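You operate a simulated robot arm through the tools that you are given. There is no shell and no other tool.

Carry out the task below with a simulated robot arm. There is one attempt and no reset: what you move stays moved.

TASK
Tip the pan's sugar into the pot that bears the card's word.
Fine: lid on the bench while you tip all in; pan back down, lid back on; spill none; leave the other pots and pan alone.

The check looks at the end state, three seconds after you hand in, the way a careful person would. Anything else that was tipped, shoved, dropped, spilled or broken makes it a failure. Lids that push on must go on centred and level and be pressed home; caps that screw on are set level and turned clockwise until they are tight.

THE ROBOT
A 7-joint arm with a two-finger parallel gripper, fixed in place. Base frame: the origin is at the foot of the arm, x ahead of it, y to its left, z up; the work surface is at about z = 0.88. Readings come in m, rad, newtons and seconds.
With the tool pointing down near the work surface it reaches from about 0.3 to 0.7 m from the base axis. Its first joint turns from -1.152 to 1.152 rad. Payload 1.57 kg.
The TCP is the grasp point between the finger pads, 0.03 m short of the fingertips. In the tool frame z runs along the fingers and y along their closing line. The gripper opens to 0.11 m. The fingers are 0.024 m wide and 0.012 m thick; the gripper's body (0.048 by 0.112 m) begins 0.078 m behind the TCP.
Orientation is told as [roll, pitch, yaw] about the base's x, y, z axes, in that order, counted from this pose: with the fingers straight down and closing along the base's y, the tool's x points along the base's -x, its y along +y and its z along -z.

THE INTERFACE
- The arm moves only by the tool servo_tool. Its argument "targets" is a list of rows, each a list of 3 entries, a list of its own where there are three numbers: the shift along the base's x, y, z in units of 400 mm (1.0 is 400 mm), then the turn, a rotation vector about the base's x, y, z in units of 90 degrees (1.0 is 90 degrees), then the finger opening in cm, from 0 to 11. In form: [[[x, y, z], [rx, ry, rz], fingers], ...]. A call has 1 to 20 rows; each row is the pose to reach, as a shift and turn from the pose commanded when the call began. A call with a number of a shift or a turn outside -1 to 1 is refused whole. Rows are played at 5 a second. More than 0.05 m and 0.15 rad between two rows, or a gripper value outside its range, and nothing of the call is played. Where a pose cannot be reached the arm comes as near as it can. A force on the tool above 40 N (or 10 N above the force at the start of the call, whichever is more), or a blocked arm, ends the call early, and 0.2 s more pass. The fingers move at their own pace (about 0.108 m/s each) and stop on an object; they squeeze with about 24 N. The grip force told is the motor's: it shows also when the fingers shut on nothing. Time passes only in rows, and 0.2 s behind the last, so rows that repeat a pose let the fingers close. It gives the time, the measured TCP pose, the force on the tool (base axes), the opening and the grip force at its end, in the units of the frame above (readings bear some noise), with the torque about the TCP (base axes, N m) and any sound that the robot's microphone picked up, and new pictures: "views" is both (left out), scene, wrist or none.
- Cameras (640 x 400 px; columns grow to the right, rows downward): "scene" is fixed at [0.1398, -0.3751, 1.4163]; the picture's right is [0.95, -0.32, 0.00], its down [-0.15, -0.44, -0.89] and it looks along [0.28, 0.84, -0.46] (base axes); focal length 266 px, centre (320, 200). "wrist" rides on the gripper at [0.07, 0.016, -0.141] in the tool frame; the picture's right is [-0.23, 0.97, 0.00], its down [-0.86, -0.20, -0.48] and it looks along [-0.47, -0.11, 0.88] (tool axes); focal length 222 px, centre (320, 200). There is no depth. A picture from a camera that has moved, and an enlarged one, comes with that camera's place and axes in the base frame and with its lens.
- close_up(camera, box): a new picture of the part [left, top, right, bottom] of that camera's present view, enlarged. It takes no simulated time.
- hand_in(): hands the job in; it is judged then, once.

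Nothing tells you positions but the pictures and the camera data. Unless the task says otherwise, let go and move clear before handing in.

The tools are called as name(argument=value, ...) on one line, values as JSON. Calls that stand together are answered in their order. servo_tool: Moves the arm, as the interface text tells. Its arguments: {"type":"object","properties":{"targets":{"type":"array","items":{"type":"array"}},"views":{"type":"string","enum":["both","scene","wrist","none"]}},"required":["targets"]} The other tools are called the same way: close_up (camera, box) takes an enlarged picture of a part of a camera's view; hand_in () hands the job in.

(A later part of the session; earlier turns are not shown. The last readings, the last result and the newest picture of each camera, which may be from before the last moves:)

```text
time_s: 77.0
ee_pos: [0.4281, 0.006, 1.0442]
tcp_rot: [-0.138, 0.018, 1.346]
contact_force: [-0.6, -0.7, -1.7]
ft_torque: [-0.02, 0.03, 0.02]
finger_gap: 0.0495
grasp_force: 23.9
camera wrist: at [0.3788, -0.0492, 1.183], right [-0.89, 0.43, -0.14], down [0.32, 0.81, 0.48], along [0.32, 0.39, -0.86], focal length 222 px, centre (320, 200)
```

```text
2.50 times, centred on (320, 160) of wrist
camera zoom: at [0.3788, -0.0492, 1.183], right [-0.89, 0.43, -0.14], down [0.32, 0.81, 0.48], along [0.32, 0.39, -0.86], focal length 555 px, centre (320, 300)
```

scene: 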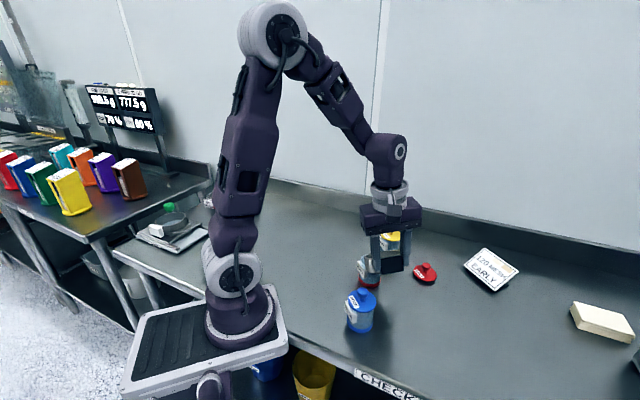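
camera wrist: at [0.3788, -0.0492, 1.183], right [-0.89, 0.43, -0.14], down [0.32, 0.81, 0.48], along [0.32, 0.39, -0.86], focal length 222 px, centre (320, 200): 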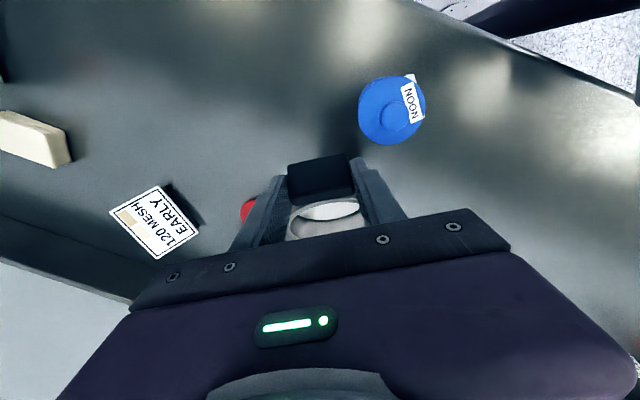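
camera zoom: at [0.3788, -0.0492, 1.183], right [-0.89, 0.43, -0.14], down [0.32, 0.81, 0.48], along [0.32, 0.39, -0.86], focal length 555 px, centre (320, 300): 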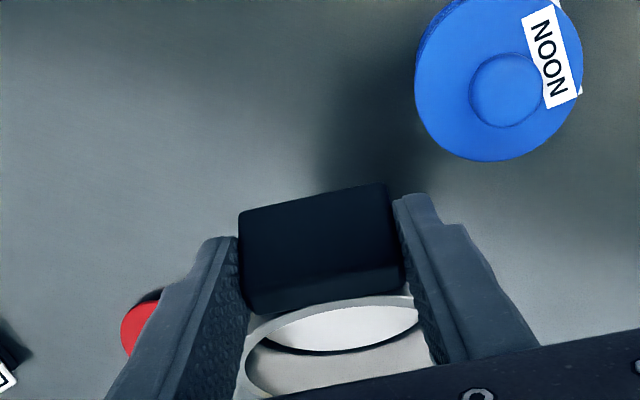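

servo_tool(targets=[[[0, 0.006, 0.0065], [-0.0222, 0, 0], 0], [[0, 0.0123, 0.0128], [-0.0444, 0, 0], 0], [[0, 0.0188, 0.0175], [-0.0667, 0, 0], 0], [[0, 0.0255, 0.022], [-0.0889, 0, 0], 0], [[0, 0.0325, 0.027], [-0.1111, 0, 0], 0], [[0, 0.0398, 0.0315], [-0.1333, 0, 0], 0], [[0, 0.0398, 0.0315], [-0.1333, 0, 0], 0]])

close_up(camera="scene", box=[330, 200, 450, 310])

close_up(camera="wrist", box=[200, 80, 440, 240])

```text
time_s: 78.6
ee_pos: [0.4295, 0.0244, 1.0574]
tcp_rot: [-0.184, 0.224, 1.339]
contact_force: [0.4, -0.2, -1.2]
ft_torque: [-0.01, 0.02, 0.01]
finger_gap: 0.0497
grasp_force: 24.2
camera wrist: at [0.3791, -0.0027, 1.2048], right [-0.89, 0.4, -0.23], down [0.32, 0.9, 0.31], along [0.32, 0.2, -0.93], focal length 222 px, centre (320, 200)
```

scene: 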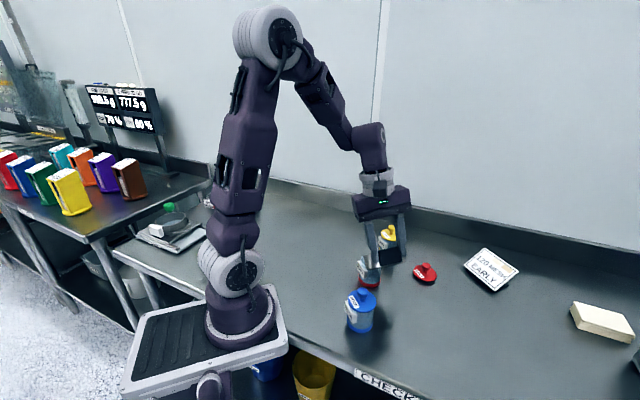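
wrist: 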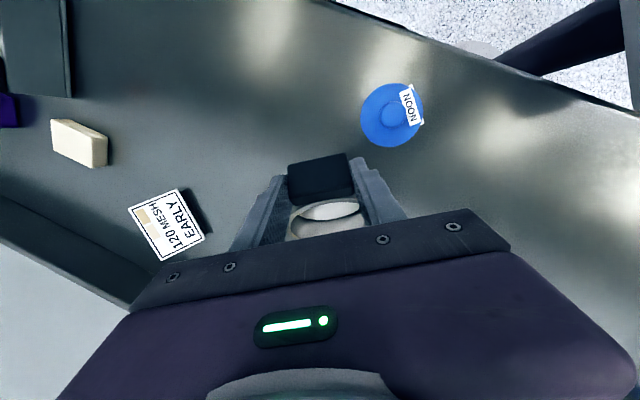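

```text
3.64 times, centred on (390, 255) of scene
camera zoom: at [0.1398, -0.3751, 1.4163], right [0.95, -0.32, 0.0], down [-0.15, -0.44, -0.89], along [0.28, 0.84, -0.46], focal length 968 px, centre (66, 0)
```

zoom: 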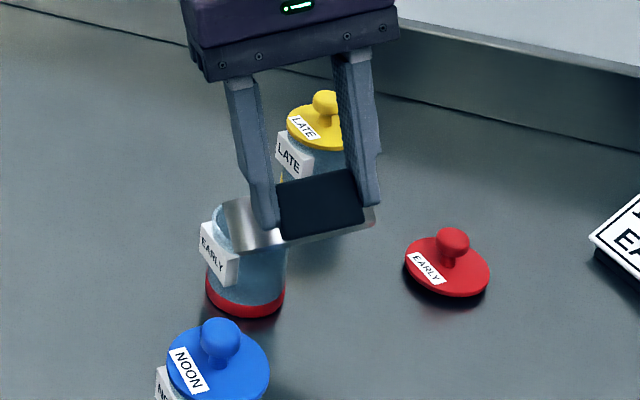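

```text
2.50 times, centred on (320, 160) of wrist
camera zoom: at [0.3791, -0.0027, 1.2048], right [-0.89, 0.4, -0.23], down [0.32, 0.9, 0.31], along [0.32, 0.2, -0.93], focal length 555 px, centre (320, 300)
```

zoom: 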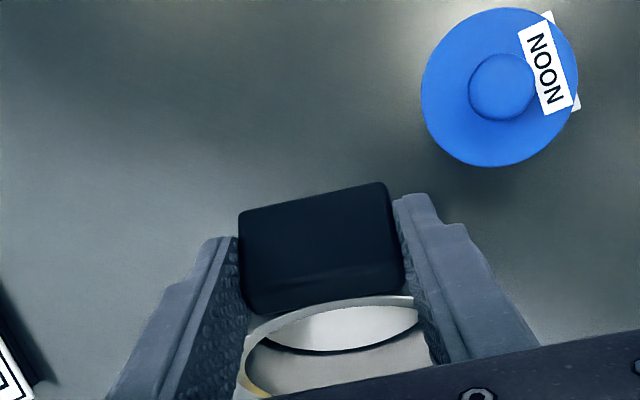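

servo_tool(targets=[[[0, 0.0078, 0.0043], [-0.0222, 0, 0], 0], [[0, 0.0155, 0.0085], [-0.0444, 0, 0], 0], [[0, 0.0235, 0.0123], [-0.0667, 0, 0], 0], [[0, 0.0315, 0.016], [-0.0889, 0, 0], 0], [[0, 0.0398, 0.0193], [-0.1111, 0, 0], 0], [[0, 0.0398, 0.0193], [-0.1111, 0, 0], 0]])

close_up(camera="scene", box=[330, 200, 450, 310])

close_up(camera="wrist", box=[200, 80, 440, 240])

```text
time_s: 80.0
ee_pos: [0.4291, 0.0387, 1.0651]
tcp_rot: [-0.23, 0.393, 1.326]
contact_force: [0.3, 0.4, -1.7]
ft_torque: [0.02, -0.03, -0.04]
finger_gap: 0.0493
grasp_force: 24.0
camera wrist: at [0.3789, 0.0391, 1.2145], right [-0.89, 0.35, -0.29], down [0.32, 0.94, 0.14], along [0.32, 0.04, -0.95], focal length 222 px, centre (320, 200)
```

scene: 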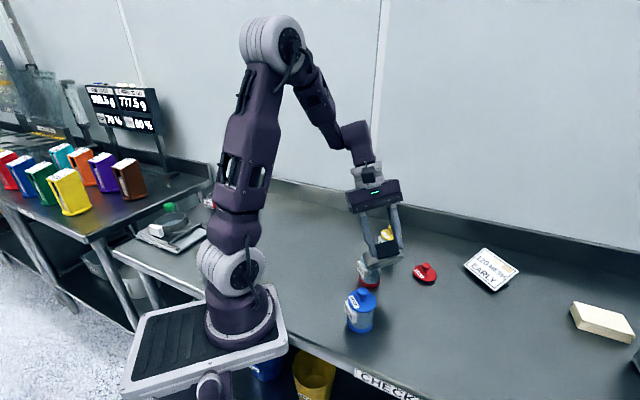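
wrist: 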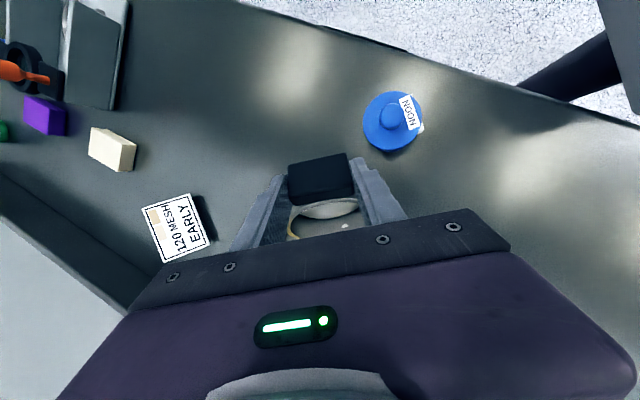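

```text
3.64 times, centred on (390, 255) of scene
camera zoom: at [0.1398, -0.3751, 1.4163], right [0.95, -0.32, 0.0], down [-0.15, -0.44, -0.89], along [0.28, 0.84, -0.46], focal length 968 px, centre (66, 0)
```

zoom: 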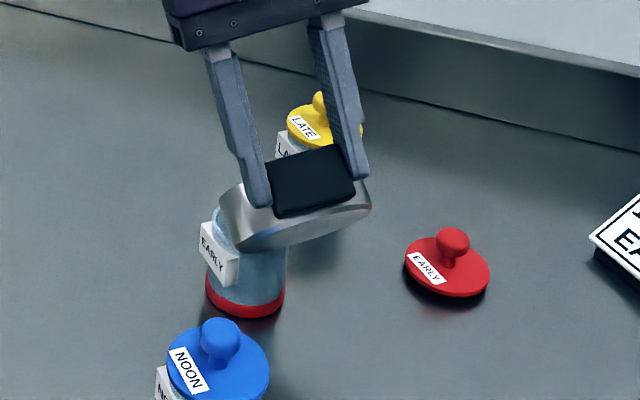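

```text
2.50 times, centred on (320, 160) of wrist
camera zoom: at [0.3789, 0.0391, 1.2145], right [-0.89, 0.35, -0.29], down [0.32, 0.94, 0.14], along [0.32, 0.04, -0.95], focal length 555 px, centre (320, 300)
```

zoom: 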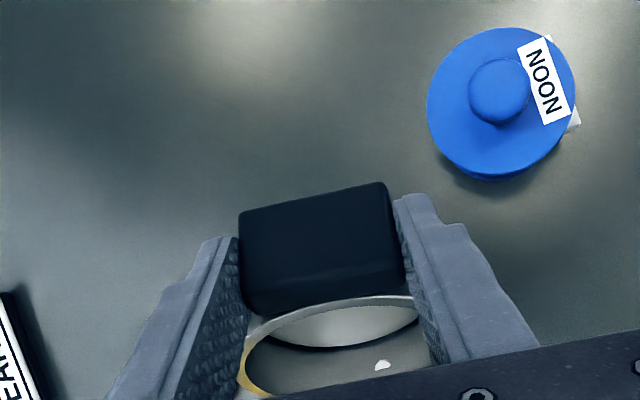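

Sugar has just started to move at about 54°: a bit of white shows on the lip wall. I'll hold briefly and look.

servo_tool(targets=[[[0, 0, 0], [0, 0, 0], 0], [[0, 0, 0], [0, 0, 0], 0]])

close_up(camera="scene", box=[350, 230, 430, 300])

close_up(camera="wrist", box=[260, 140, 400, 240])

```text
time_s: 80.6
ee_pos: [0.429, 0.0383, 1.0654]
tcp_rot: [-0.227, 0.393, 1.328]
contact_force: [-0.8, -0.1, -1.6]
ft_torque: [0.01, -0.01, 0.0]
finger_gap: 0.0494
grasp_force: 24.1
camera wrist: at [0.3789, 0.039, 1.2145], right [-0.89, 0.35, -0.29], down [0.32, 0.94, 0.15], along [0.32, 0.04, -0.95], focal length 222 px, centre (320, 200)
```

scene: 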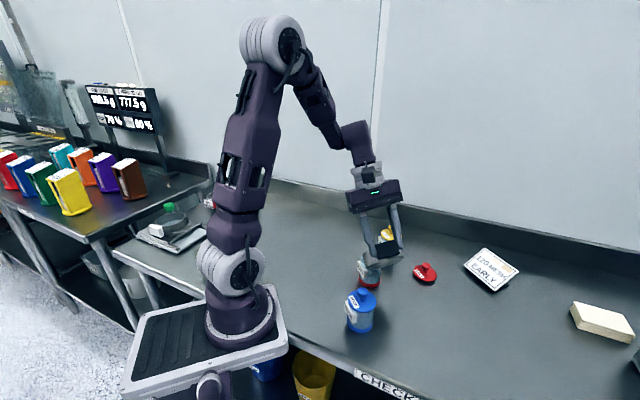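
wrist: 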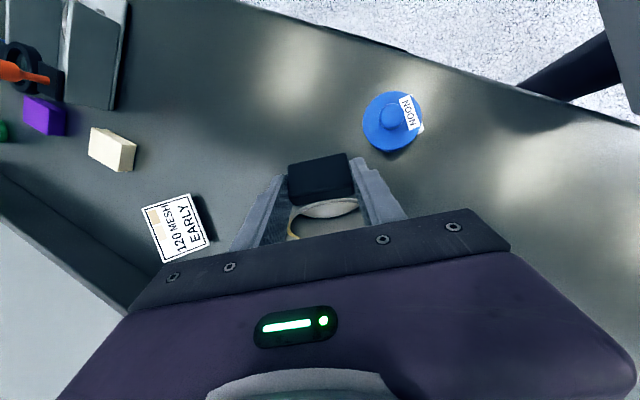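

```text
5.71 times, centred on (390, 265) of scene
camera zoom: at [0.1398, -0.3751, 1.4163], right [0.95, -0.32, 0.0], down [-0.15, -0.44, -0.89], along [0.28, 0.84, -0.46], focal length 1522 px, centre (-80, -171)
```

zoom: 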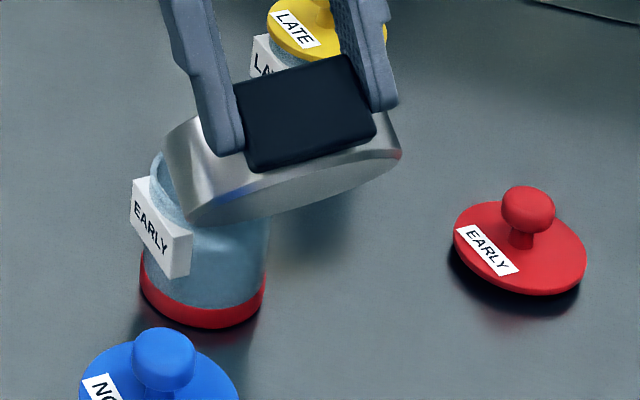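

```text
4.00 times, centred on (330, 190) of wrist
camera zoom: at [0.3789, 0.039, 1.2145], right [-0.89, 0.35, -0.29], down [0.32, 0.94, 0.15], along [0.32, 0.04, -0.95], focal length 888 px, centre (280, 240)
```

zoom: 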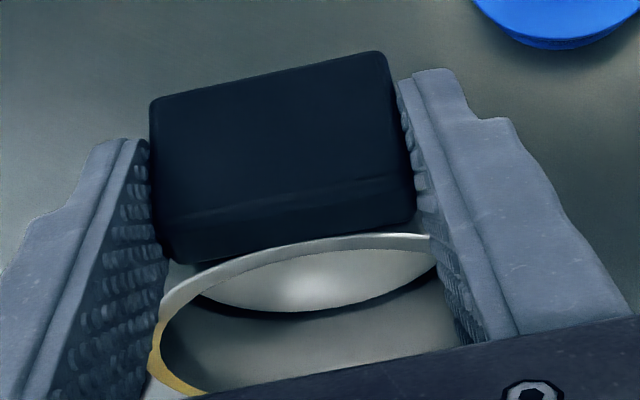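

servo_tool(targets=[[[0, 0.0043, 0.0015], [-0.0111, 0, 0], 0], [[0, 0.0085, 0.003], [-0.0222, 0, 0], 0], [[0, 0.0129, 0.004], [-0.0333, 0, 0], 0], [[0, 0.0173, 0.005], [-0.0444, 0, 0], 0], [[0, 0.0217, 0.006], [-0.0556, 0, 0], 0], [[0, 0.026, 0.0068], [-0.0667, 0, 0], 0]])

close_up(camera="scene", box=[350, 230, 430, 300])

close_up(camera="wrist", box=[260, 140, 400, 240])

```text
time_s: 82.0
ee_pos: [0.4285, 0.049, 1.0671]
tcp_rot: [-0.257, 0.493, 1.313]
contact_force: [-0.8, -0.3, -1.0]
ft_torque: [0.03, -0.01, 0.0]
finger_gap: 0.049
grasp_force: 24.1
camera wrist: at [0.3786, 0.0655, 1.2166], right [-0.89, 0.32, -0.33], down [0.32, 0.95, 0.05], along [0.32, -0.06, -0.94], focal length 222 px, centre (320, 200)
```

scene: 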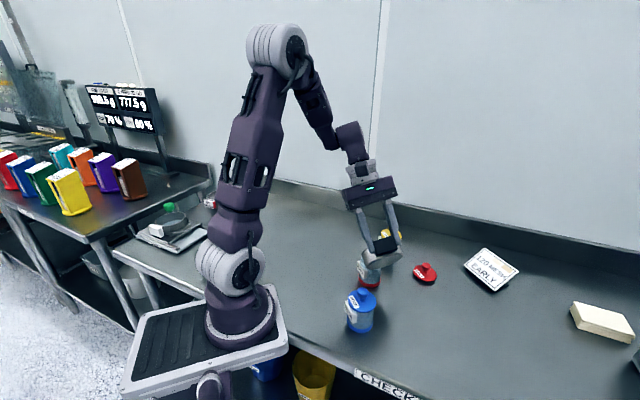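
wrist: 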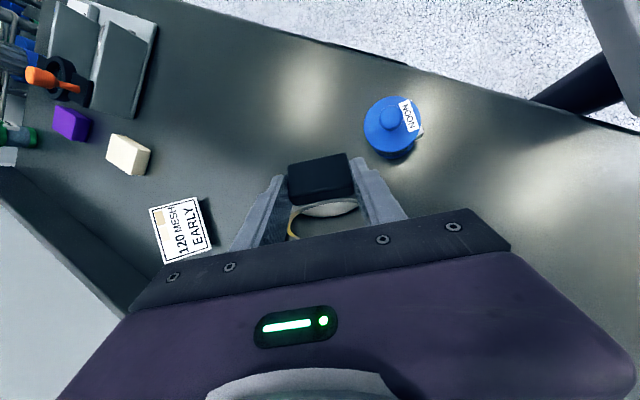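

```text
5.71 times, centred on (390, 265) of scene
camera zoom: at [0.1398, -0.3751, 1.4163], right [0.95, -0.32, 0.0], down [-0.15, -0.44, -0.89], along [0.28, 0.84, -0.46], focal length 1522 px, centre (-80, -171)
```

zoom: 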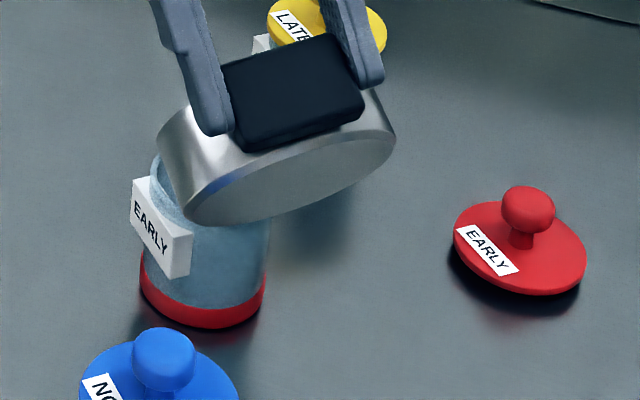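

```text
4.00 times, centred on (330, 190) of wrist
camera zoom: at [0.3786, 0.0655, 1.2166], right [-0.89, 0.32, -0.33], down [0.32, 0.95, 0.05], along [0.32, -0.06, -0.94], focal length 888 px, centre (280, 240)
```

zoom: 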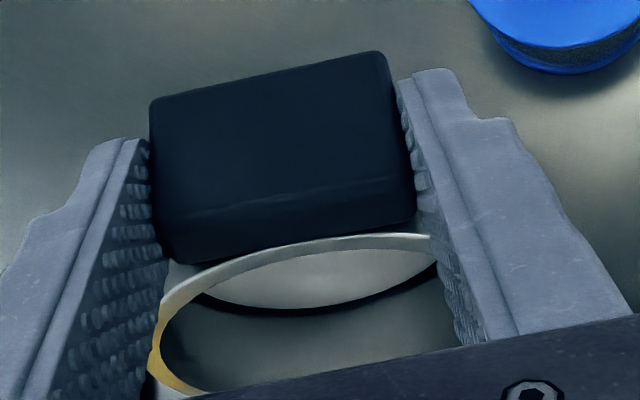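

servo_tool(targets=[[[0, 0.0045, 0.0014], [-0.0111, 0, 0], 0], [[0, 0.009, 0.0028], [-0.0222, 0, 0], 0], [[0, 0.0135, 0.004], [-0.0333, 0, 0], 0], [[0, 0.018, 0.0053], [-0.0444, 0, 0], 0], [[0, 0.0226, 0.0056], [-0.0556, 0, 0], 0], [[0, 0.0273, 0.0058], [-0.0667, 0, 0], 0], [[0, 0.032, 0.0062], [-0.0778, 0, 0], 0], [[0, 0.0368, 0.0065], [-0.0889, 0, 0], 0], [[0, 0.0414, 0.0072], [-0.1, 0, 0], 0], [[0, 0.046, 0.0078], [-0.1111, 0, 0], 0], [[0, 0.0508, 0.0084], [-0.1222, 0, 0], 0], [[0, 0.0555, 0.009], [-0.1333, 0, 0], 0]])

close_up(camera="scene", box=[350, 230, 430, 300])

close_up(camera="wrist", box=[260, 140, 400, 240])

```text
time_s: 84.6
ee_pos: [0.4282, 0.0716, 1.0717]
tcp_rot: [-0.327, 0.697, 1.275]
contact_force: [-0.1, 0.1, -1.7]
ft_torque: [0.02, 0.02, -0.05]
finger_gap: 0.0494
grasp_force: 24.0
camera wrist: at [0.3787, 0.1182, 1.2137], right [-0.89, 0.24, -0.39], down [0.32, 0.93, -0.15], along [0.32, -0.26, -0.91], focal length 222 px, centre (320, 200)
```

scene: 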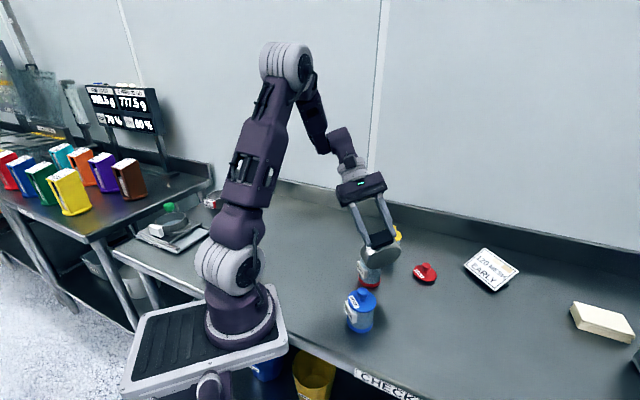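
wrist: 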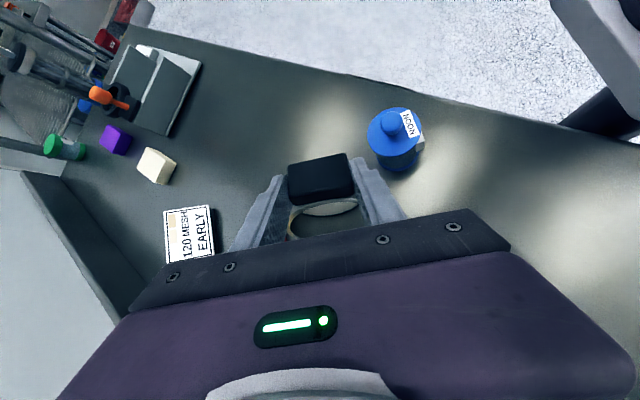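

```text
5.71 times, centred on (390, 265) of scene
camera zoom: at [0.1398, -0.3751, 1.4163], right [0.95, -0.32, 0.0], down [-0.15, -0.44, -0.89], along [0.28, 0.84, -0.46], focal length 1522 px, centre (-80, -171)
```

zoom: 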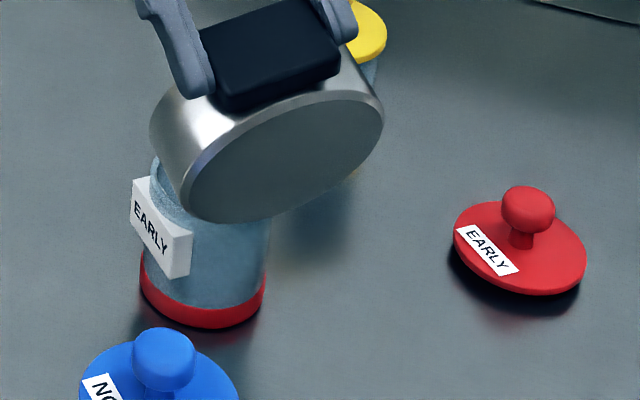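

```text
4.00 times, centred on (330, 190) of wrist
camera zoom: at [0.3787, 0.1182, 1.2137], right [-0.89, 0.24, -0.39], down [0.32, 0.93, -0.15], along [0.32, -0.26, -0.91], focal length 888 px, centre (280, 240)
```

zoom: 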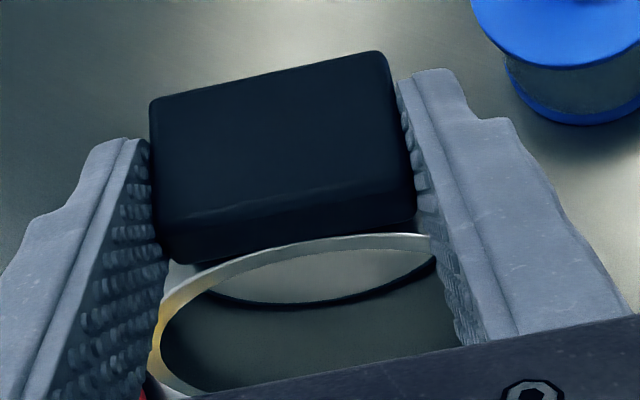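

servo_tool(targets=[[[0, 0.0048, -0.0003], [-0.0111, 0, 0], 0], [[0, 0.0095, -0.0005], [-0.0222, 0, 0], 0], [[0, 0.0144, -0.0009], [-0.0333, 0, 0], 0], [[0, 0.0193, -0.0013], [-0.0444, 0, 0], 0], [[0, 0.024, -0.0013], [-0.0556, 0, 0], 0], [[0, 0.0288, -0.0013], [-0.0667, 0, 0], 0], [[0, 0.0336, -0.0014], [-0.0778, 0, 0], 0], [[0, 0.0385, -0.0015], [-0.0889, 0, 0], 0], [[0, 0.0434, -0.0024], [-0.1, 0, 0], 0], [[0, 0.0483, -0.0033], [-0.1111, 0, 0], 0], [[0, 0.0532, -0.0044], [-0.1222, 0, 0], 0], [[0, 0.058, -0.0055], [-0.1333, 0, 0], 0], [[0, 0.058, -0.0055], [-0.1333, 0, 0], 0]])

close_up(camera="scene", box=[340, 220, 430, 300])

close_up(camera="wrist", box=[260, 140, 400, 240])

```text
time_s: 87.4
ee_pos: [0.4278, 0.0954, 1.0687]
tcp_rot: [-0.423, 0.895, 1.206]
contact_force: [0.4, 0.2, -2.1]
ft_torque: [0.02, 0.05, 0.0]
finger_gap: 0.0495
grasp_force: 23.5
camera wrist: at [0.3783, 0.1711, 1.1986], right [-0.89, 0.16, -0.43], down [0.32, 0.88, -0.34], along [0.32, -0.44, -0.84], focal length 222 px, centre (320, 200)
```

scene: 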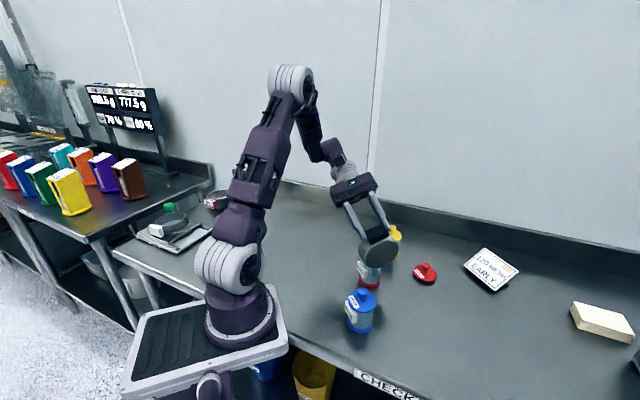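
wrist: 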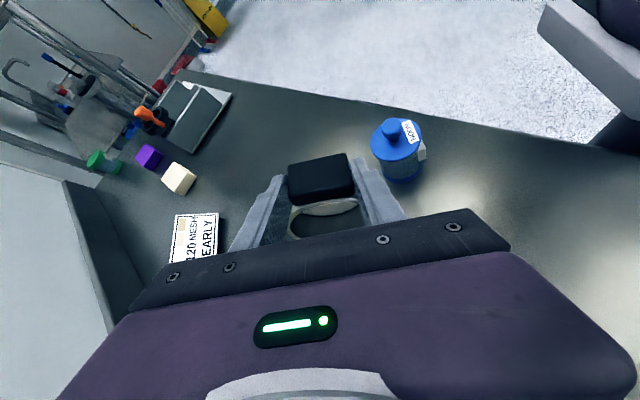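

```text
5.00 times, centred on (385, 260) of scene
camera zoom: at [0.1398, -0.3751, 1.4163], right [0.95, -0.32, 0.0], down [-0.15, -0.44, -0.89], along [0.28, 0.84, -0.46], focal length 1332 px, centre (-5, -100)
```

zoom: 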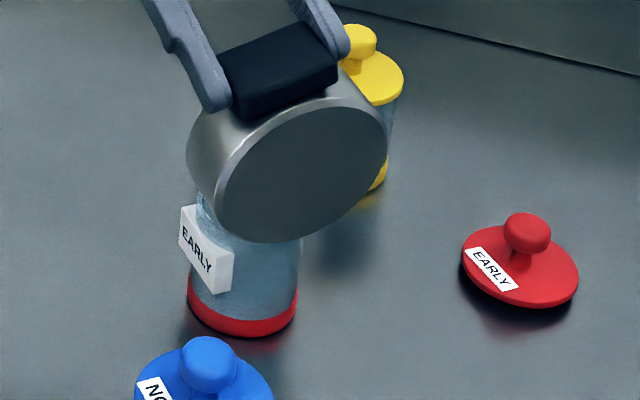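

```text
4.00 times, centred on (330, 190) of wrist
camera zoom: at [0.3783, 0.1711, 1.1986], right [-0.89, 0.16, -0.43], down [0.32, 0.88, -0.34], along [0.32, -0.44, -0.84], focal length 888 px, centre (280, 240)
```

zoom: 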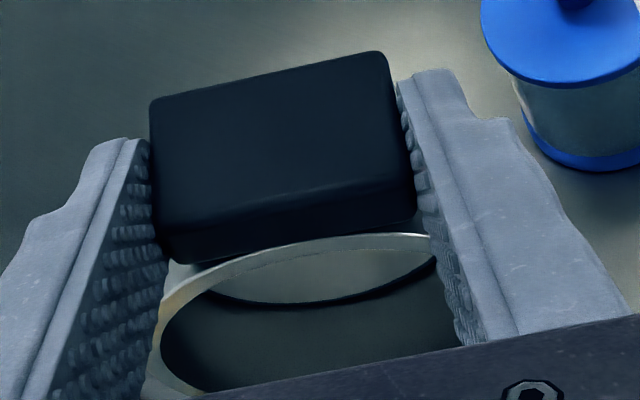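

servo_tool(targets=[[[0, 0.0099, -0.0015], [-0.0222, 0, 0], 0], [[0, 0.0198, -0.003], [-0.0444, 0, 0], 0], [[0, 0.0295, -0.0038], [-0.0667, 0, 0], 0], [[0, 0.0393, -0.0045], [-0.0889, 0, 0], 0], [[0, 0.0489, -0.006], [-0.1111, 0, 0], 0], [[0, 0.0585, -0.0075], [-0.1333, 0, 0], 0], [[0, 0.068, -0.0098], [-0.1556, 0, 0], 0], [[0, 0.0775, -0.012], [-0.1778, 0, 0], 0], [[0, 0.0869, -0.0149], [-0.2, 0, 0], 0], [[0, 0.0963, -0.0178], [-0.2222, 0, 0], 0], [[0, 0.0963, -0.0178], [-0.2222, 0, 0], 0]])

close_up(camera="scene", box=[340, 220, 430, 300])

close_up(camera="wrist", box=[260, 140, 400, 240])

```text
time_s: 89.8
ee_pos: [0.43, 0.1333, 1.0618]
tcp_rot: [-0.77, 1.203, 0.901]
contact_force: [-0.4, 0.0, -1.0]
ft_torque: [0.03, 0.03, 0.01]
finger_gap: 0.0493
grasp_force: 24.2
camera wrist: at [0.3792, 0.2499, 1.1589], right [-0.89, 0.0, -0.46], down [0.32, 0.71, -0.62], along [0.32, -0.7, -0.63], focal length 222 px, centre (320, 200)
```

scene: 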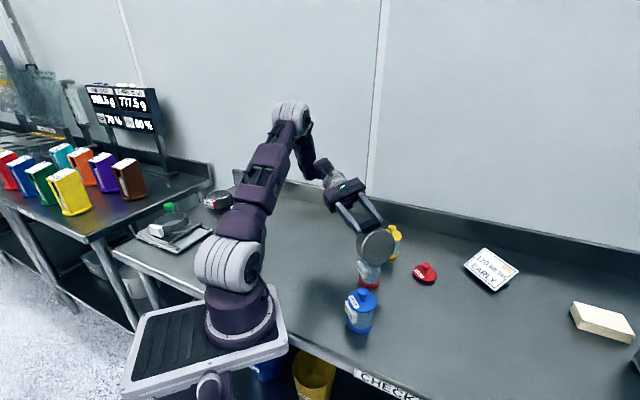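
wrist: 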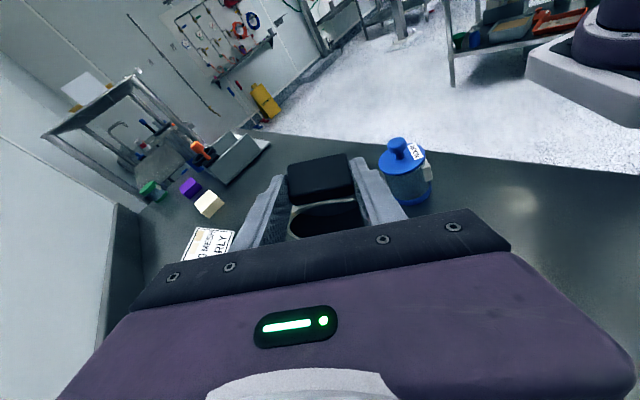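

```text
5.00 times, centred on (385, 260) of scene
camera zoom: at [0.1398, -0.3751, 1.4163], right [0.95, -0.32, 0.0], down [-0.15, -0.44, -0.89], along [0.28, 0.84, -0.46], focal length 1332 px, centre (-5, -100)
```

zoom: 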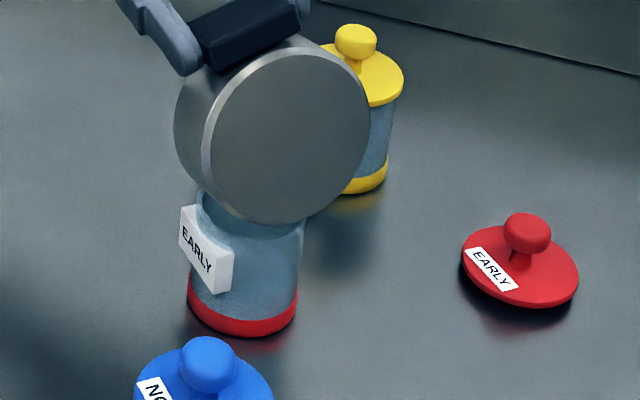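

```text
4.00 times, centred on (330, 190) of wrist
camera zoom: at [0.3792, 0.2499, 1.1589], right [-0.89, 0.0, -0.46], down [0.32, 0.71, -0.62], along [0.32, -0.7, -0.63], focal length 888 px, centre (280, 240)
```

zoom: 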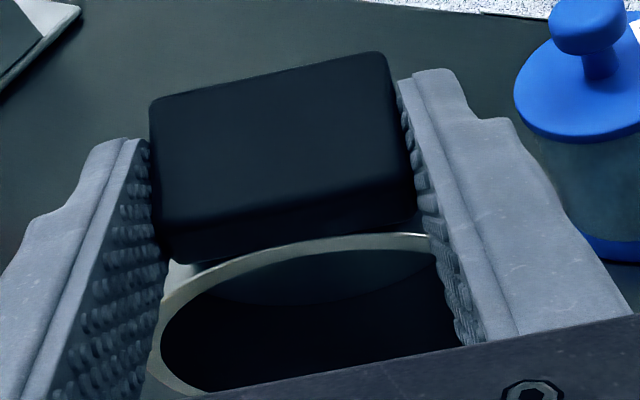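

servo_tool(targets=[[[0, 0.0092, -0.0036], [-0.0222, 0, 0], 0], [[0, 0.0183, -0.0073], [-0.0444, 0, 0], 0], [[0, 0.0272, -0.0113], [-0.0667, 0, 0], 0], [[0, 0.036, -0.0153], [-0.0889, 0, 0], 0], [[0, 0.0447, -0.02], [-0.1111, 0, 0], 0], [[0, 0.0533, -0.025], [-0.1333, 0, 0], 0], [[0, 0.0616, -0.0304], [-0.1556, 0, 0], 0], [[0, 0.0698, -0.0358], [-0.1778, 0, 0], 0], [[0, 0.0776, -0.0417], [-0.2, 0, 0], 0], [[0, 0.0853, -0.0475], [-0.2222, 0, 0], 0], [[0, 0.0927, -0.054], [-0.2444, 0, 0], 0], [[0, 0.1, -0.0605], [-0.2667, 0, 0], 0], [[0, 0.1, -0.0605], [-0.2667, 0, 0], 0], [[0, 0.1, -0.0605], [-0.2667, 0, 0], 0], [[0, 0.1, -0.0605], [-0.2667, 0, 0], 0]])

close_up(camera="scene", box=[340, 210, 430, 300])

close_up(camera="wrist", box=[260, 140, 400, 240])

```text
time_s: 93.0
ee_pos: [0.4276, 0.1731, 1.038]
tcp_rot: [-2.212, 1.314, -0.494]
contact_force: [-0.8, 0.2, 0.3]
ft_torque: [0.06, 0.02, 0.01]
finger_gap: 0.0493
grasp_force: 24.3
camera wrist: at [0.3785, 0.3191, 1.0789], right [-0.89, -0.18, -0.42], down [0.32, 0.4, -0.86], along [0.32, -0.9, -0.29], focal length 222 px, centre (320, 200)
```

scene: 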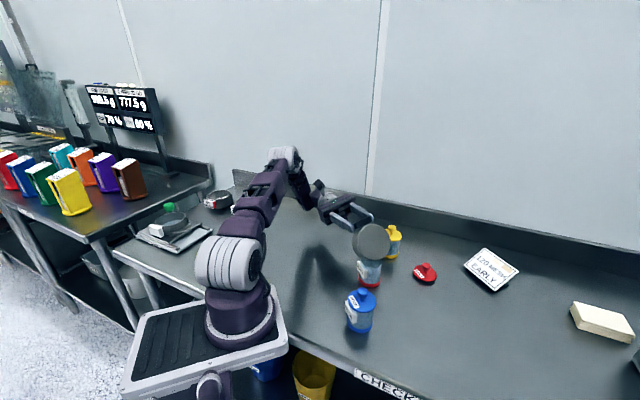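
wrist: 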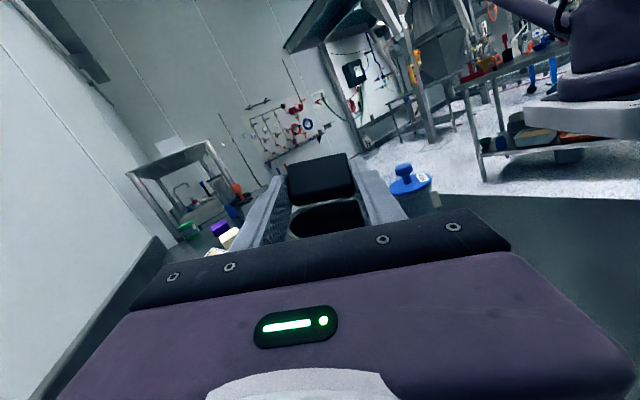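

```text
4.44 times, centred on (385, 255) of scene
camera zoom: at [0.1398, -0.3751, 1.4163], right [0.95, -0.32, 0.0], down [-0.15, -0.44, -0.89], along [0.28, 0.84, -0.46], focal length 1184 px, centre (31, -44)
```

zoom: 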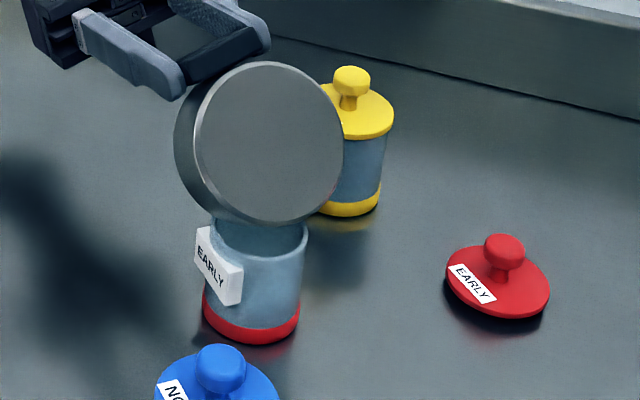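

```text
4.00 times, centred on (330, 190) of wrist
camera zoom: at [0.3785, 0.3191, 1.0789], right [-0.89, -0.18, -0.42], down [0.32, 0.4, -0.86], along [0.32, -0.9, -0.29], focal length 888 px, centre (280, 240)
```

zoom: 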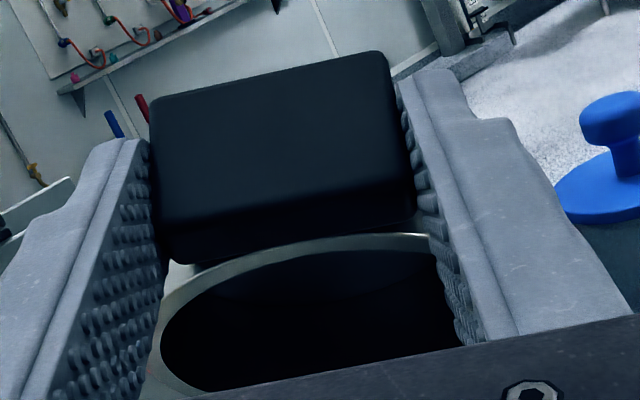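

Nothing has spilled on the bench. I'll hold here to let everything run out and read the weight.

servo_tool(targets=[[[0, 0, 0], [0, 0, 0], 0], [[0, 0, 0], [0, 0, 0], 0], [[0, 0, 0], [0, 0, 0], 0]], views="none")

servo_tool(targets=[[[0, 0, 0], [0, 0, 0], 0], [[0, 0, 0], [0, 0, 0], 0], [[0, 0, 0], [0, 0, 0], 0]], views="none")

servo_tool(targets=[[[0, 0, 0], [0, 0, 0], 0], [[0, 0, 0], [0, 0, 0], 0], [[0, 0, 0], [0, 0, 0], 0]], views="none")

```text
time_s: 93.8
ee_pos: [0.4294, 0.1736, 1.0369]
tcp_rot: [-2.212, 1.315, -0.495]
contact_force: [0.3, 0.1, -1.0]
ft_torque: [0.06, 0.04, 0.01]
finger_gap: 0.0492
grasp_force: 23.7
```

```text
time_s: 94.6
ee_pos: [0.4283, 0.1726, 1.0369]
tcp_rot: [-2.213, 1.315, -0.494]
contact_force: [0.2, -0.5, -0.4]
ft_torque: [0.05, 0.04, 0.0]
finger_gap: 0.0492
grasp_force: 24.1
```

```text
time_s: 95.4
ee_pos: [0.43, 0.1738, 1.0354]
tcp_rot: [-2.213, 1.315, -0.494]
contact_force: [0.8, -0.2, -0.6]
ft_torque: [0.03, 0.02, 0.02]
finger_gap: 0.0495
grasp_force: 24.0
```

The load reads about 1 N lighter. I'll give a few small shakes over the pot to free any clinging grains.

servo_tool(targets=[[[0, 0, 0.015], [0, 0, 0], 0], [[0, 0, 0.0], [0, 0, 0], 0], [[0, 0, 0.015], [0, 0, 0], 0], [[0, 0, 0.0], [0, 0, 0], 0], [[0, 0, 0.015], [0, 0, 0], 0], [[0, 0, 0.0], [0, 0, 0], 0], [[0, 0, 0.0], [-0.04, 0, 0], 0], [[0, 0, 0.0], [0.02, 0, 0], 0], [[0, 0, 0.0], [-0.04, 0, 0], 0], [[0, 0, 0], [0, 0, 0], 0], [[0, 0, 0], [0, 0, 0], 0], [[0, 0, 0], [0, 0, 0], 0]], views="scene")

close_up(camera="scene", box=[340, 210, 430, 300])

```text
time_s: 98.0
ee_pos: [0.4283, 0.172, 1.0376]
tcp_rot: [-2.21, 1.312, -0.493]
contact_force: [0.4, 0.9, -0.5]
ft_torque: [0.04, 0.01, -0.01]
finger_gap: 0.0493
grasp_force: 24.2
out of reach, approached as far as the arm can: row 7, 9
```

scene: 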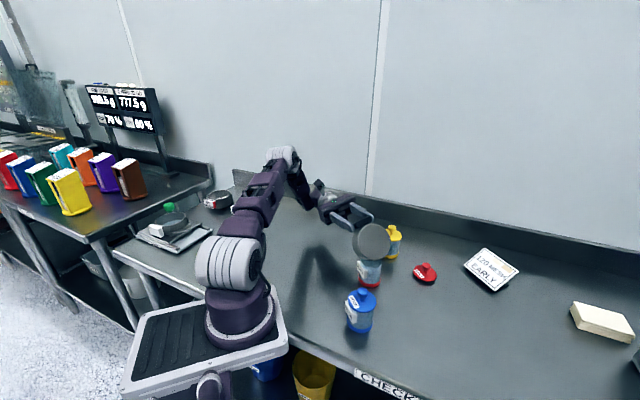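

```text
4.44 times, centred on (385, 255) of scene
camera zoom: at [0.1398, -0.3751, 1.4163], right [0.95, -0.32, 0.0], down [-0.15, -0.44, -0.89], along [0.28, 0.84, -0.46], focal length 1184 px, centre (31, -44)
```

zoom: 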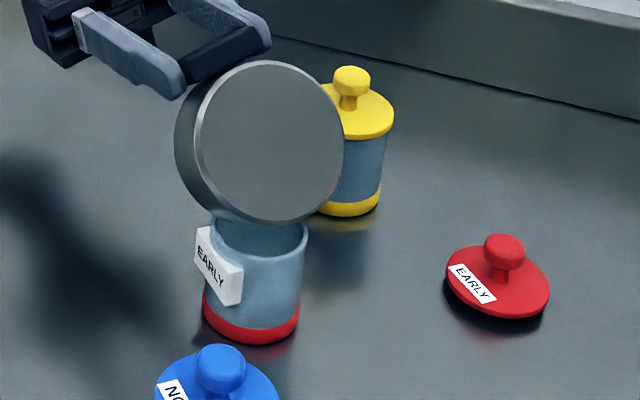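

Now I'll tilt back along the same lip-fixed path and look into the pan.

servo_tool(targets=[[[0, -0.0148, 0.013], [0.0444, 0, 0], 0], [[0, -0.0303, 0.0248], [0.0889, 0, 0], 0], [[0, -0.0468, 0.0355], [0.1333, 0, 0], 0], [[0, -0.064, 0.0453], [0.1778, 0, 0], 0], [[0, -0.0818, 0.0533], [0.2222, 0, 0], 0], [[0, -0.1, 0.0605], [0.2667, 0, 0], 0], [[0, -0.1188, 0.0663], [0.3111, 0, 0], 0], [[0, -0.1378, 0.0708], [0.3556, 0, 0], 0], [[0, -0.157, 0.0738], [0.4, 0, 0], 0], [[0, -0.1765, 0.0753], [0.4444, 0, 0], 0], [[0, -0.1963, 0.0783], [0.4889, 0, 0], 0], [[0, -0.2158, 0.0823], [0.5333, 0, 0], 0], [[0, -0.235, 0.0825], [0.5778, 0, 0], 0], [[0, -0.2543, 0.0838], [0.6222, 0, 0], 0], [[0, -0.273, 0.0813], [0.6667, 0, 0], 0], [[0, -0.2918, 0.08], [0.7111, 0, 0], 0], [[0, -0.3098, 0.0748], [0.7556, 0, 0], 0], [[0, -0.3273, 0.071], [0.8, 0, 0], 0], [[0, -0.344, 0.0648], [0.8444, 0, 0], 0], [[0, -0.36, 0.057], [0.8889, 0, 0], 0]])

close_up(camera="wrist", box=[260, 140, 400, 240])

close_up(camera="scene", box=[340, 210, 430, 300])

```text
time_s: 102.2
ee_pos: [0.4277, 0.029, 1.0598]
tcp_rot: [-0.201, 0.29, 1.335]
contact_force: [0.7, 0.7, -1.5]
ft_torque: [-0.01, 0.02, 0.02]
finger_gap: 0.0493
grasp_force: 24.0
camera wrist: at [0.3779, 0.0133, 1.2086], right [-0.89, 0.38, -0.25], down [0.32, 0.92, 0.24], along [0.32, 0.14, -0.94], focal length 222 px, centre (320, 200)
```

scene: 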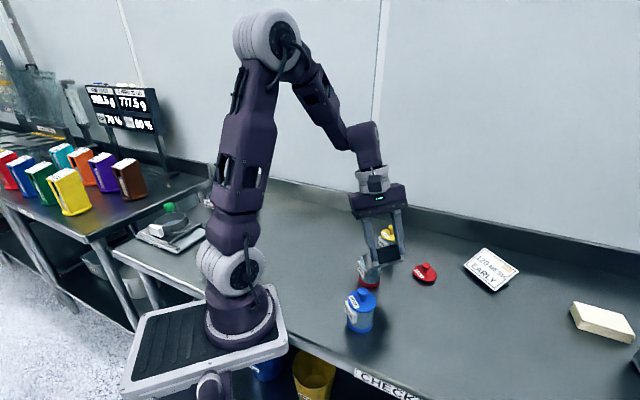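
wrist: 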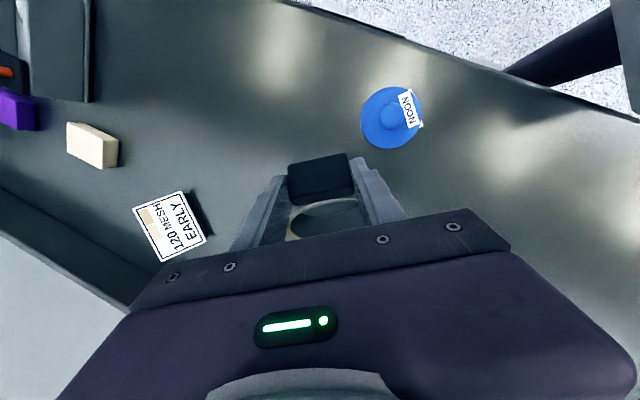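

```text
4.00 times, centred on (330, 190) of wrist
camera zoom: at [0.3779, 0.0133, 1.2086], right [-0.89, 0.38, -0.25], down [0.32, 0.92, 0.24], along [0.32, 0.14, -0.94], focal length 888 px, centre (280, 240)
```

zoom: 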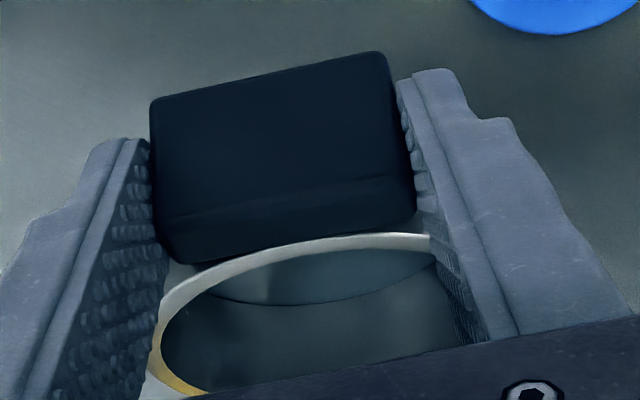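

```text
4.44 times, centred on (385, 255) of scene
camera zoom: at [0.1398, -0.3751, 1.4163], right [0.95, -0.32, 0.0], down [-0.15, -0.44, -0.89], along [0.28, 0.84, -0.46], focal length 1184 px, centre (31, -44)
```

zoom: 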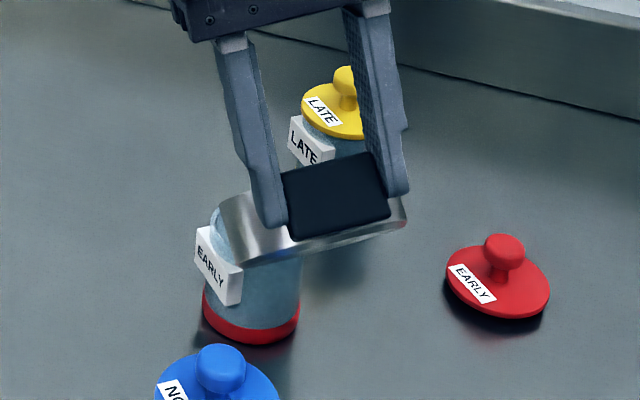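

The pan's floor looks bare. I'll bring it level while rising clear of the pot, and look down into it and into the pot.

servo_tool(targets=[[[0, -0.0155, 0], [0.0444, 0, 0], 0], [[0, -0.0298, 0], [0.0889, 0, 0], 0], [[0, -0.043, 0.005], [0.1333, 0, 0], 0], [[0, -0.0553, 0.01], [0.1778, 0, 0], 0], [[0, -0.0665, 0.015], [0.2222, 0, 0], 0], [[0, -0.0765, 0.025], [0.2667, 0, 0], 0], [[0, -0.0858, 0.035], [0.3111, 0, 0], 0], [[0, -0.0933, 0.045], [0.3556, 0, 0], 0], [[0, -0.0998, 0.06], [0.4, 0, 0], 0], [[0, -0.1048, 0.075], [0.4444, 0, 0], 0], [[0, -0.1085, 0.09], [0.4889, 0, 0], 0], [[0, -0.111, 0.108], [0.5333, 0, 0], 0], [[0, -0.111, 0.108], [0.5333, 0, 0], 0]], views="none")

servo_tool(targets=[[[0.003, -0.006, 0], [0, 0, -0.06], 0], [[0.006, -0.012, 0], [0, 0, -0.13], 0], [[0.009, -0.018, 0], [0, 0, -0.2], 0], [[0.012, -0.024, 0], [0, 0, -0.27], 0], [[0.015, -0.036, 0], [0, 0, -0.34], 0], [[0.018, -0.048, 0], [0, 0, -0.41], 0], [[0.021, -0.06, 0], [0, 0, -0.48], 0], [[0.024, -0.07, 0], [0, 0, -0.55], 0], [[0.027, -0.08, 0], [0, 0, -0.62], 0], [[0.03, -0.09, 0], [0, 0, -0.69], 0], [[0.034, -0.097, 0], [0, 0, -0.76], 0], [[0.038, -0.103, 0], [0, 0, -0.81], 0], [[0.038, -0.103, 0], [0, 0, -0.8333], 0], [[0.038, -0.103, 0], [0, 0, -0.8333], 0]])

close_up(camera="scene", box=[340, 210, 500, 310])

close_up(camera="scene", box=[350, 245, 390, 295])

```text
time_s: 105.0
ee_pos: [0.4294, -0.0174, 1.1017]
tcp_rot: [-0.001, -0.524, 1.309]
contact_force: [-0.9, 0.0, -0.9]
ft_torque: [-0.04, 0.0, 0.03]
finger_gap: 0.0492
grasp_force: 24.2
```

```text
time_s: 108.0
ee_pos: [0.444, -0.0564, 1.1036]
tcp_rot: [0.0, -0.523, 0.0]
contact_force: [0.2, -0.4, -0.8]
ft_torque: [-0.01, 0.08, -0.01]
finger_gap: 0.0492
grasp_force: 24.2
camera wrist: at [0.3127, -0.0387, 1.1904], right [0.2, 0.97, 0.11], down [0.5, -0.2, 0.84], along [0.84, -0.11, -0.53], focal length 222 px, centre (320, 200)
```

scene: 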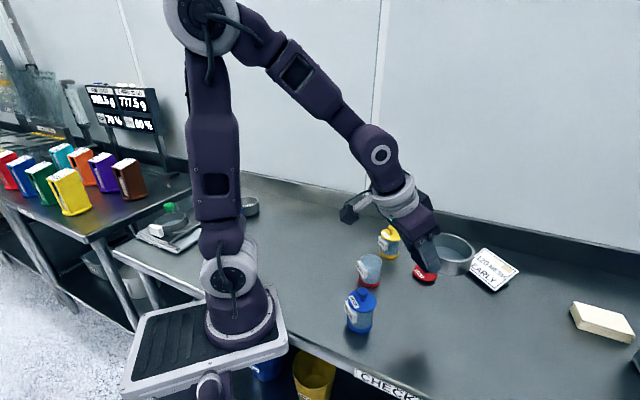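
wrist: 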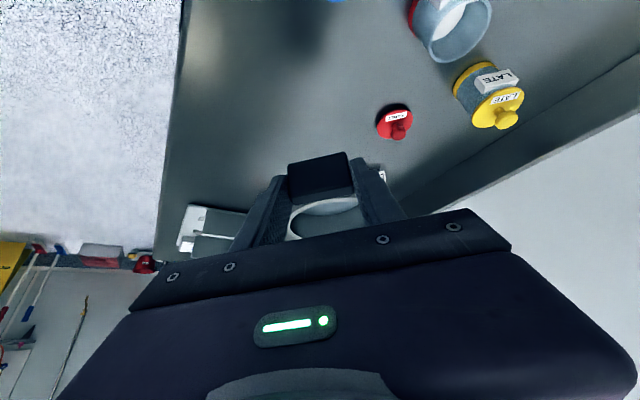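

```text
4.00 times, centred on (420, 260) of scene
camera zoom: at [0.1398, -0.3751, 1.4163], right [0.95, -0.32, 0.0], down [-0.15, -0.44, -0.89], along [0.28, 0.84, -0.46], focal length 1065 px, centre (-80, -40)
```

zoom: 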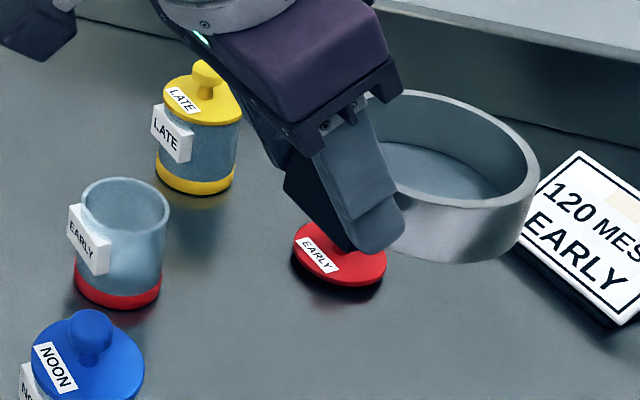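

```text
8.00 times, centred on (370, 270) of scene
camera zoom: at [0.1398, -0.3751, 1.4163], right [0.95, -0.32, 0.0], down [-0.15, -0.44, -0.89], along [0.28, 0.84, -0.46], focal length 2130 px, centre (-80, -360)
```

zoom: 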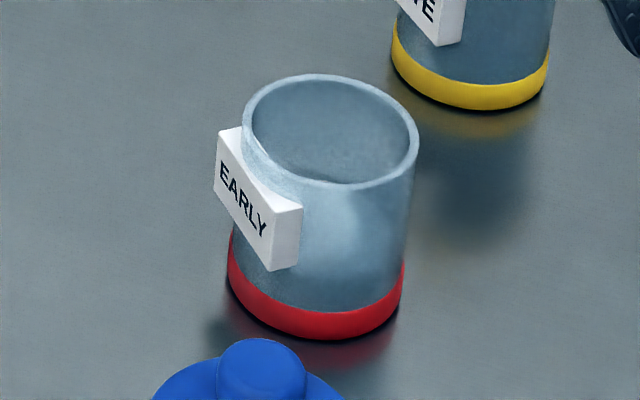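

The pan is empty, the white sugar shows inside the red pot, and nothing has spilled. Now I'll lower the pan back to its original spot.

servo_tool(targets=[[[0, 0, -0.05], [0, 0, 0], 0], [[0, 0, -0.12], [0, 0, 0], 0], [[0, 0, -0.2], [0, 0, 0], 0], [[0, 0, -0.28], [0, 0, 0], 0], [[0, 0, -0.35], [0, 0, 0], 0], [[0, 0, -0.41], [0, 0, 0], 0], [[0, 0, -0.435], [0, 0, 0], 0], [[0, 0, -0.445], [0, 0, 0], 0], [[0, 0, -0.45], [0, 0, 0], 0], [[0, 0, -0.454], [0, 0, 0], 0], [[0, 0, -0.457], [0, 0, 0], 0], [[0, 0, -0.459], [0, 0, 0], 0], [[0, 0, -0.459], [0, 0, 0], 0]])

close_up(camera="scene", box=[340, 240, 480, 350])

```text
time_s: 110.8
ee_pos: [0.4452, -0.0562, 0.9213]
tcp_rot: [-0.002, -0.525, 0.001]
contact_force: [-3.3, 4.0, 19.4]
ft_torque: [-0.07, -0.35, 0.03]
finger_gap: 0.0493
grasp_force: 24.2
camera wrist: at [0.3125, -0.0387, 1.0079], right [0.2, 0.97, 0.11], down [0.5, -0.2, 0.84], along [0.84, -0.11, -0.53], focal length 222 px, centre (320, 200)
```

scene: 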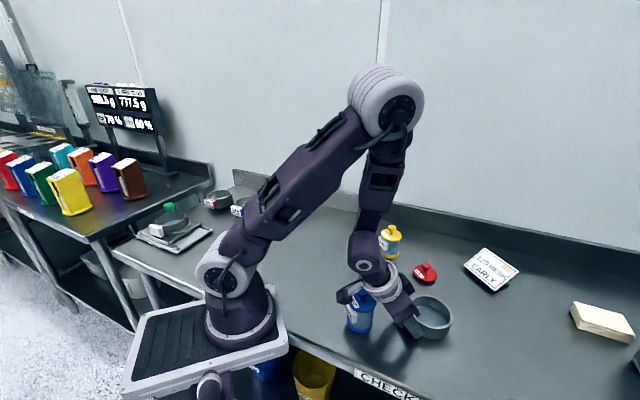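
wrist: 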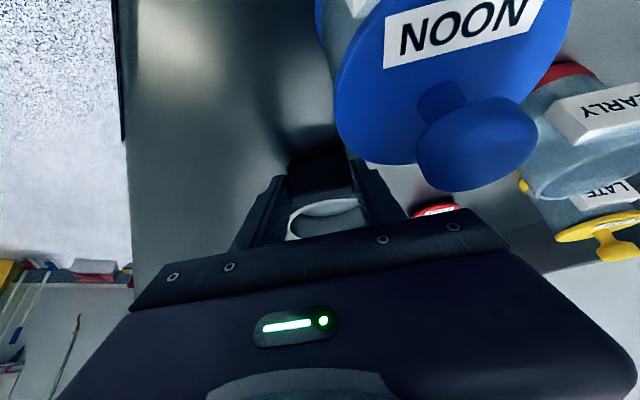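

```text
3.64 times, centred on (410, 295) of scene
camera zoom: at [0.1395, -0.375, 1.4164], right [0.95, -0.32, 0.0], down [-0.15, -0.44, -0.89], along [0.28, 0.84, -0.46], focal length 968 px, centre (-7, -146)
```

zoom: 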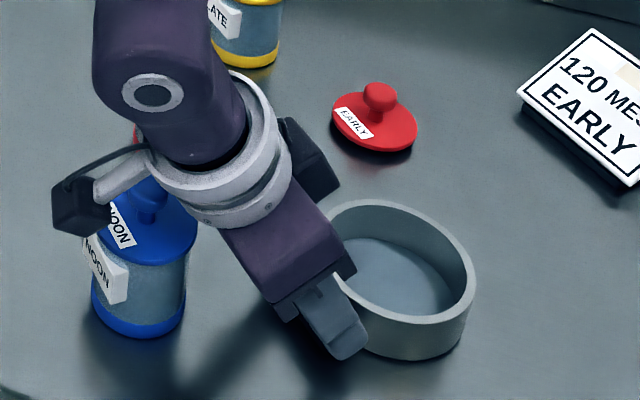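

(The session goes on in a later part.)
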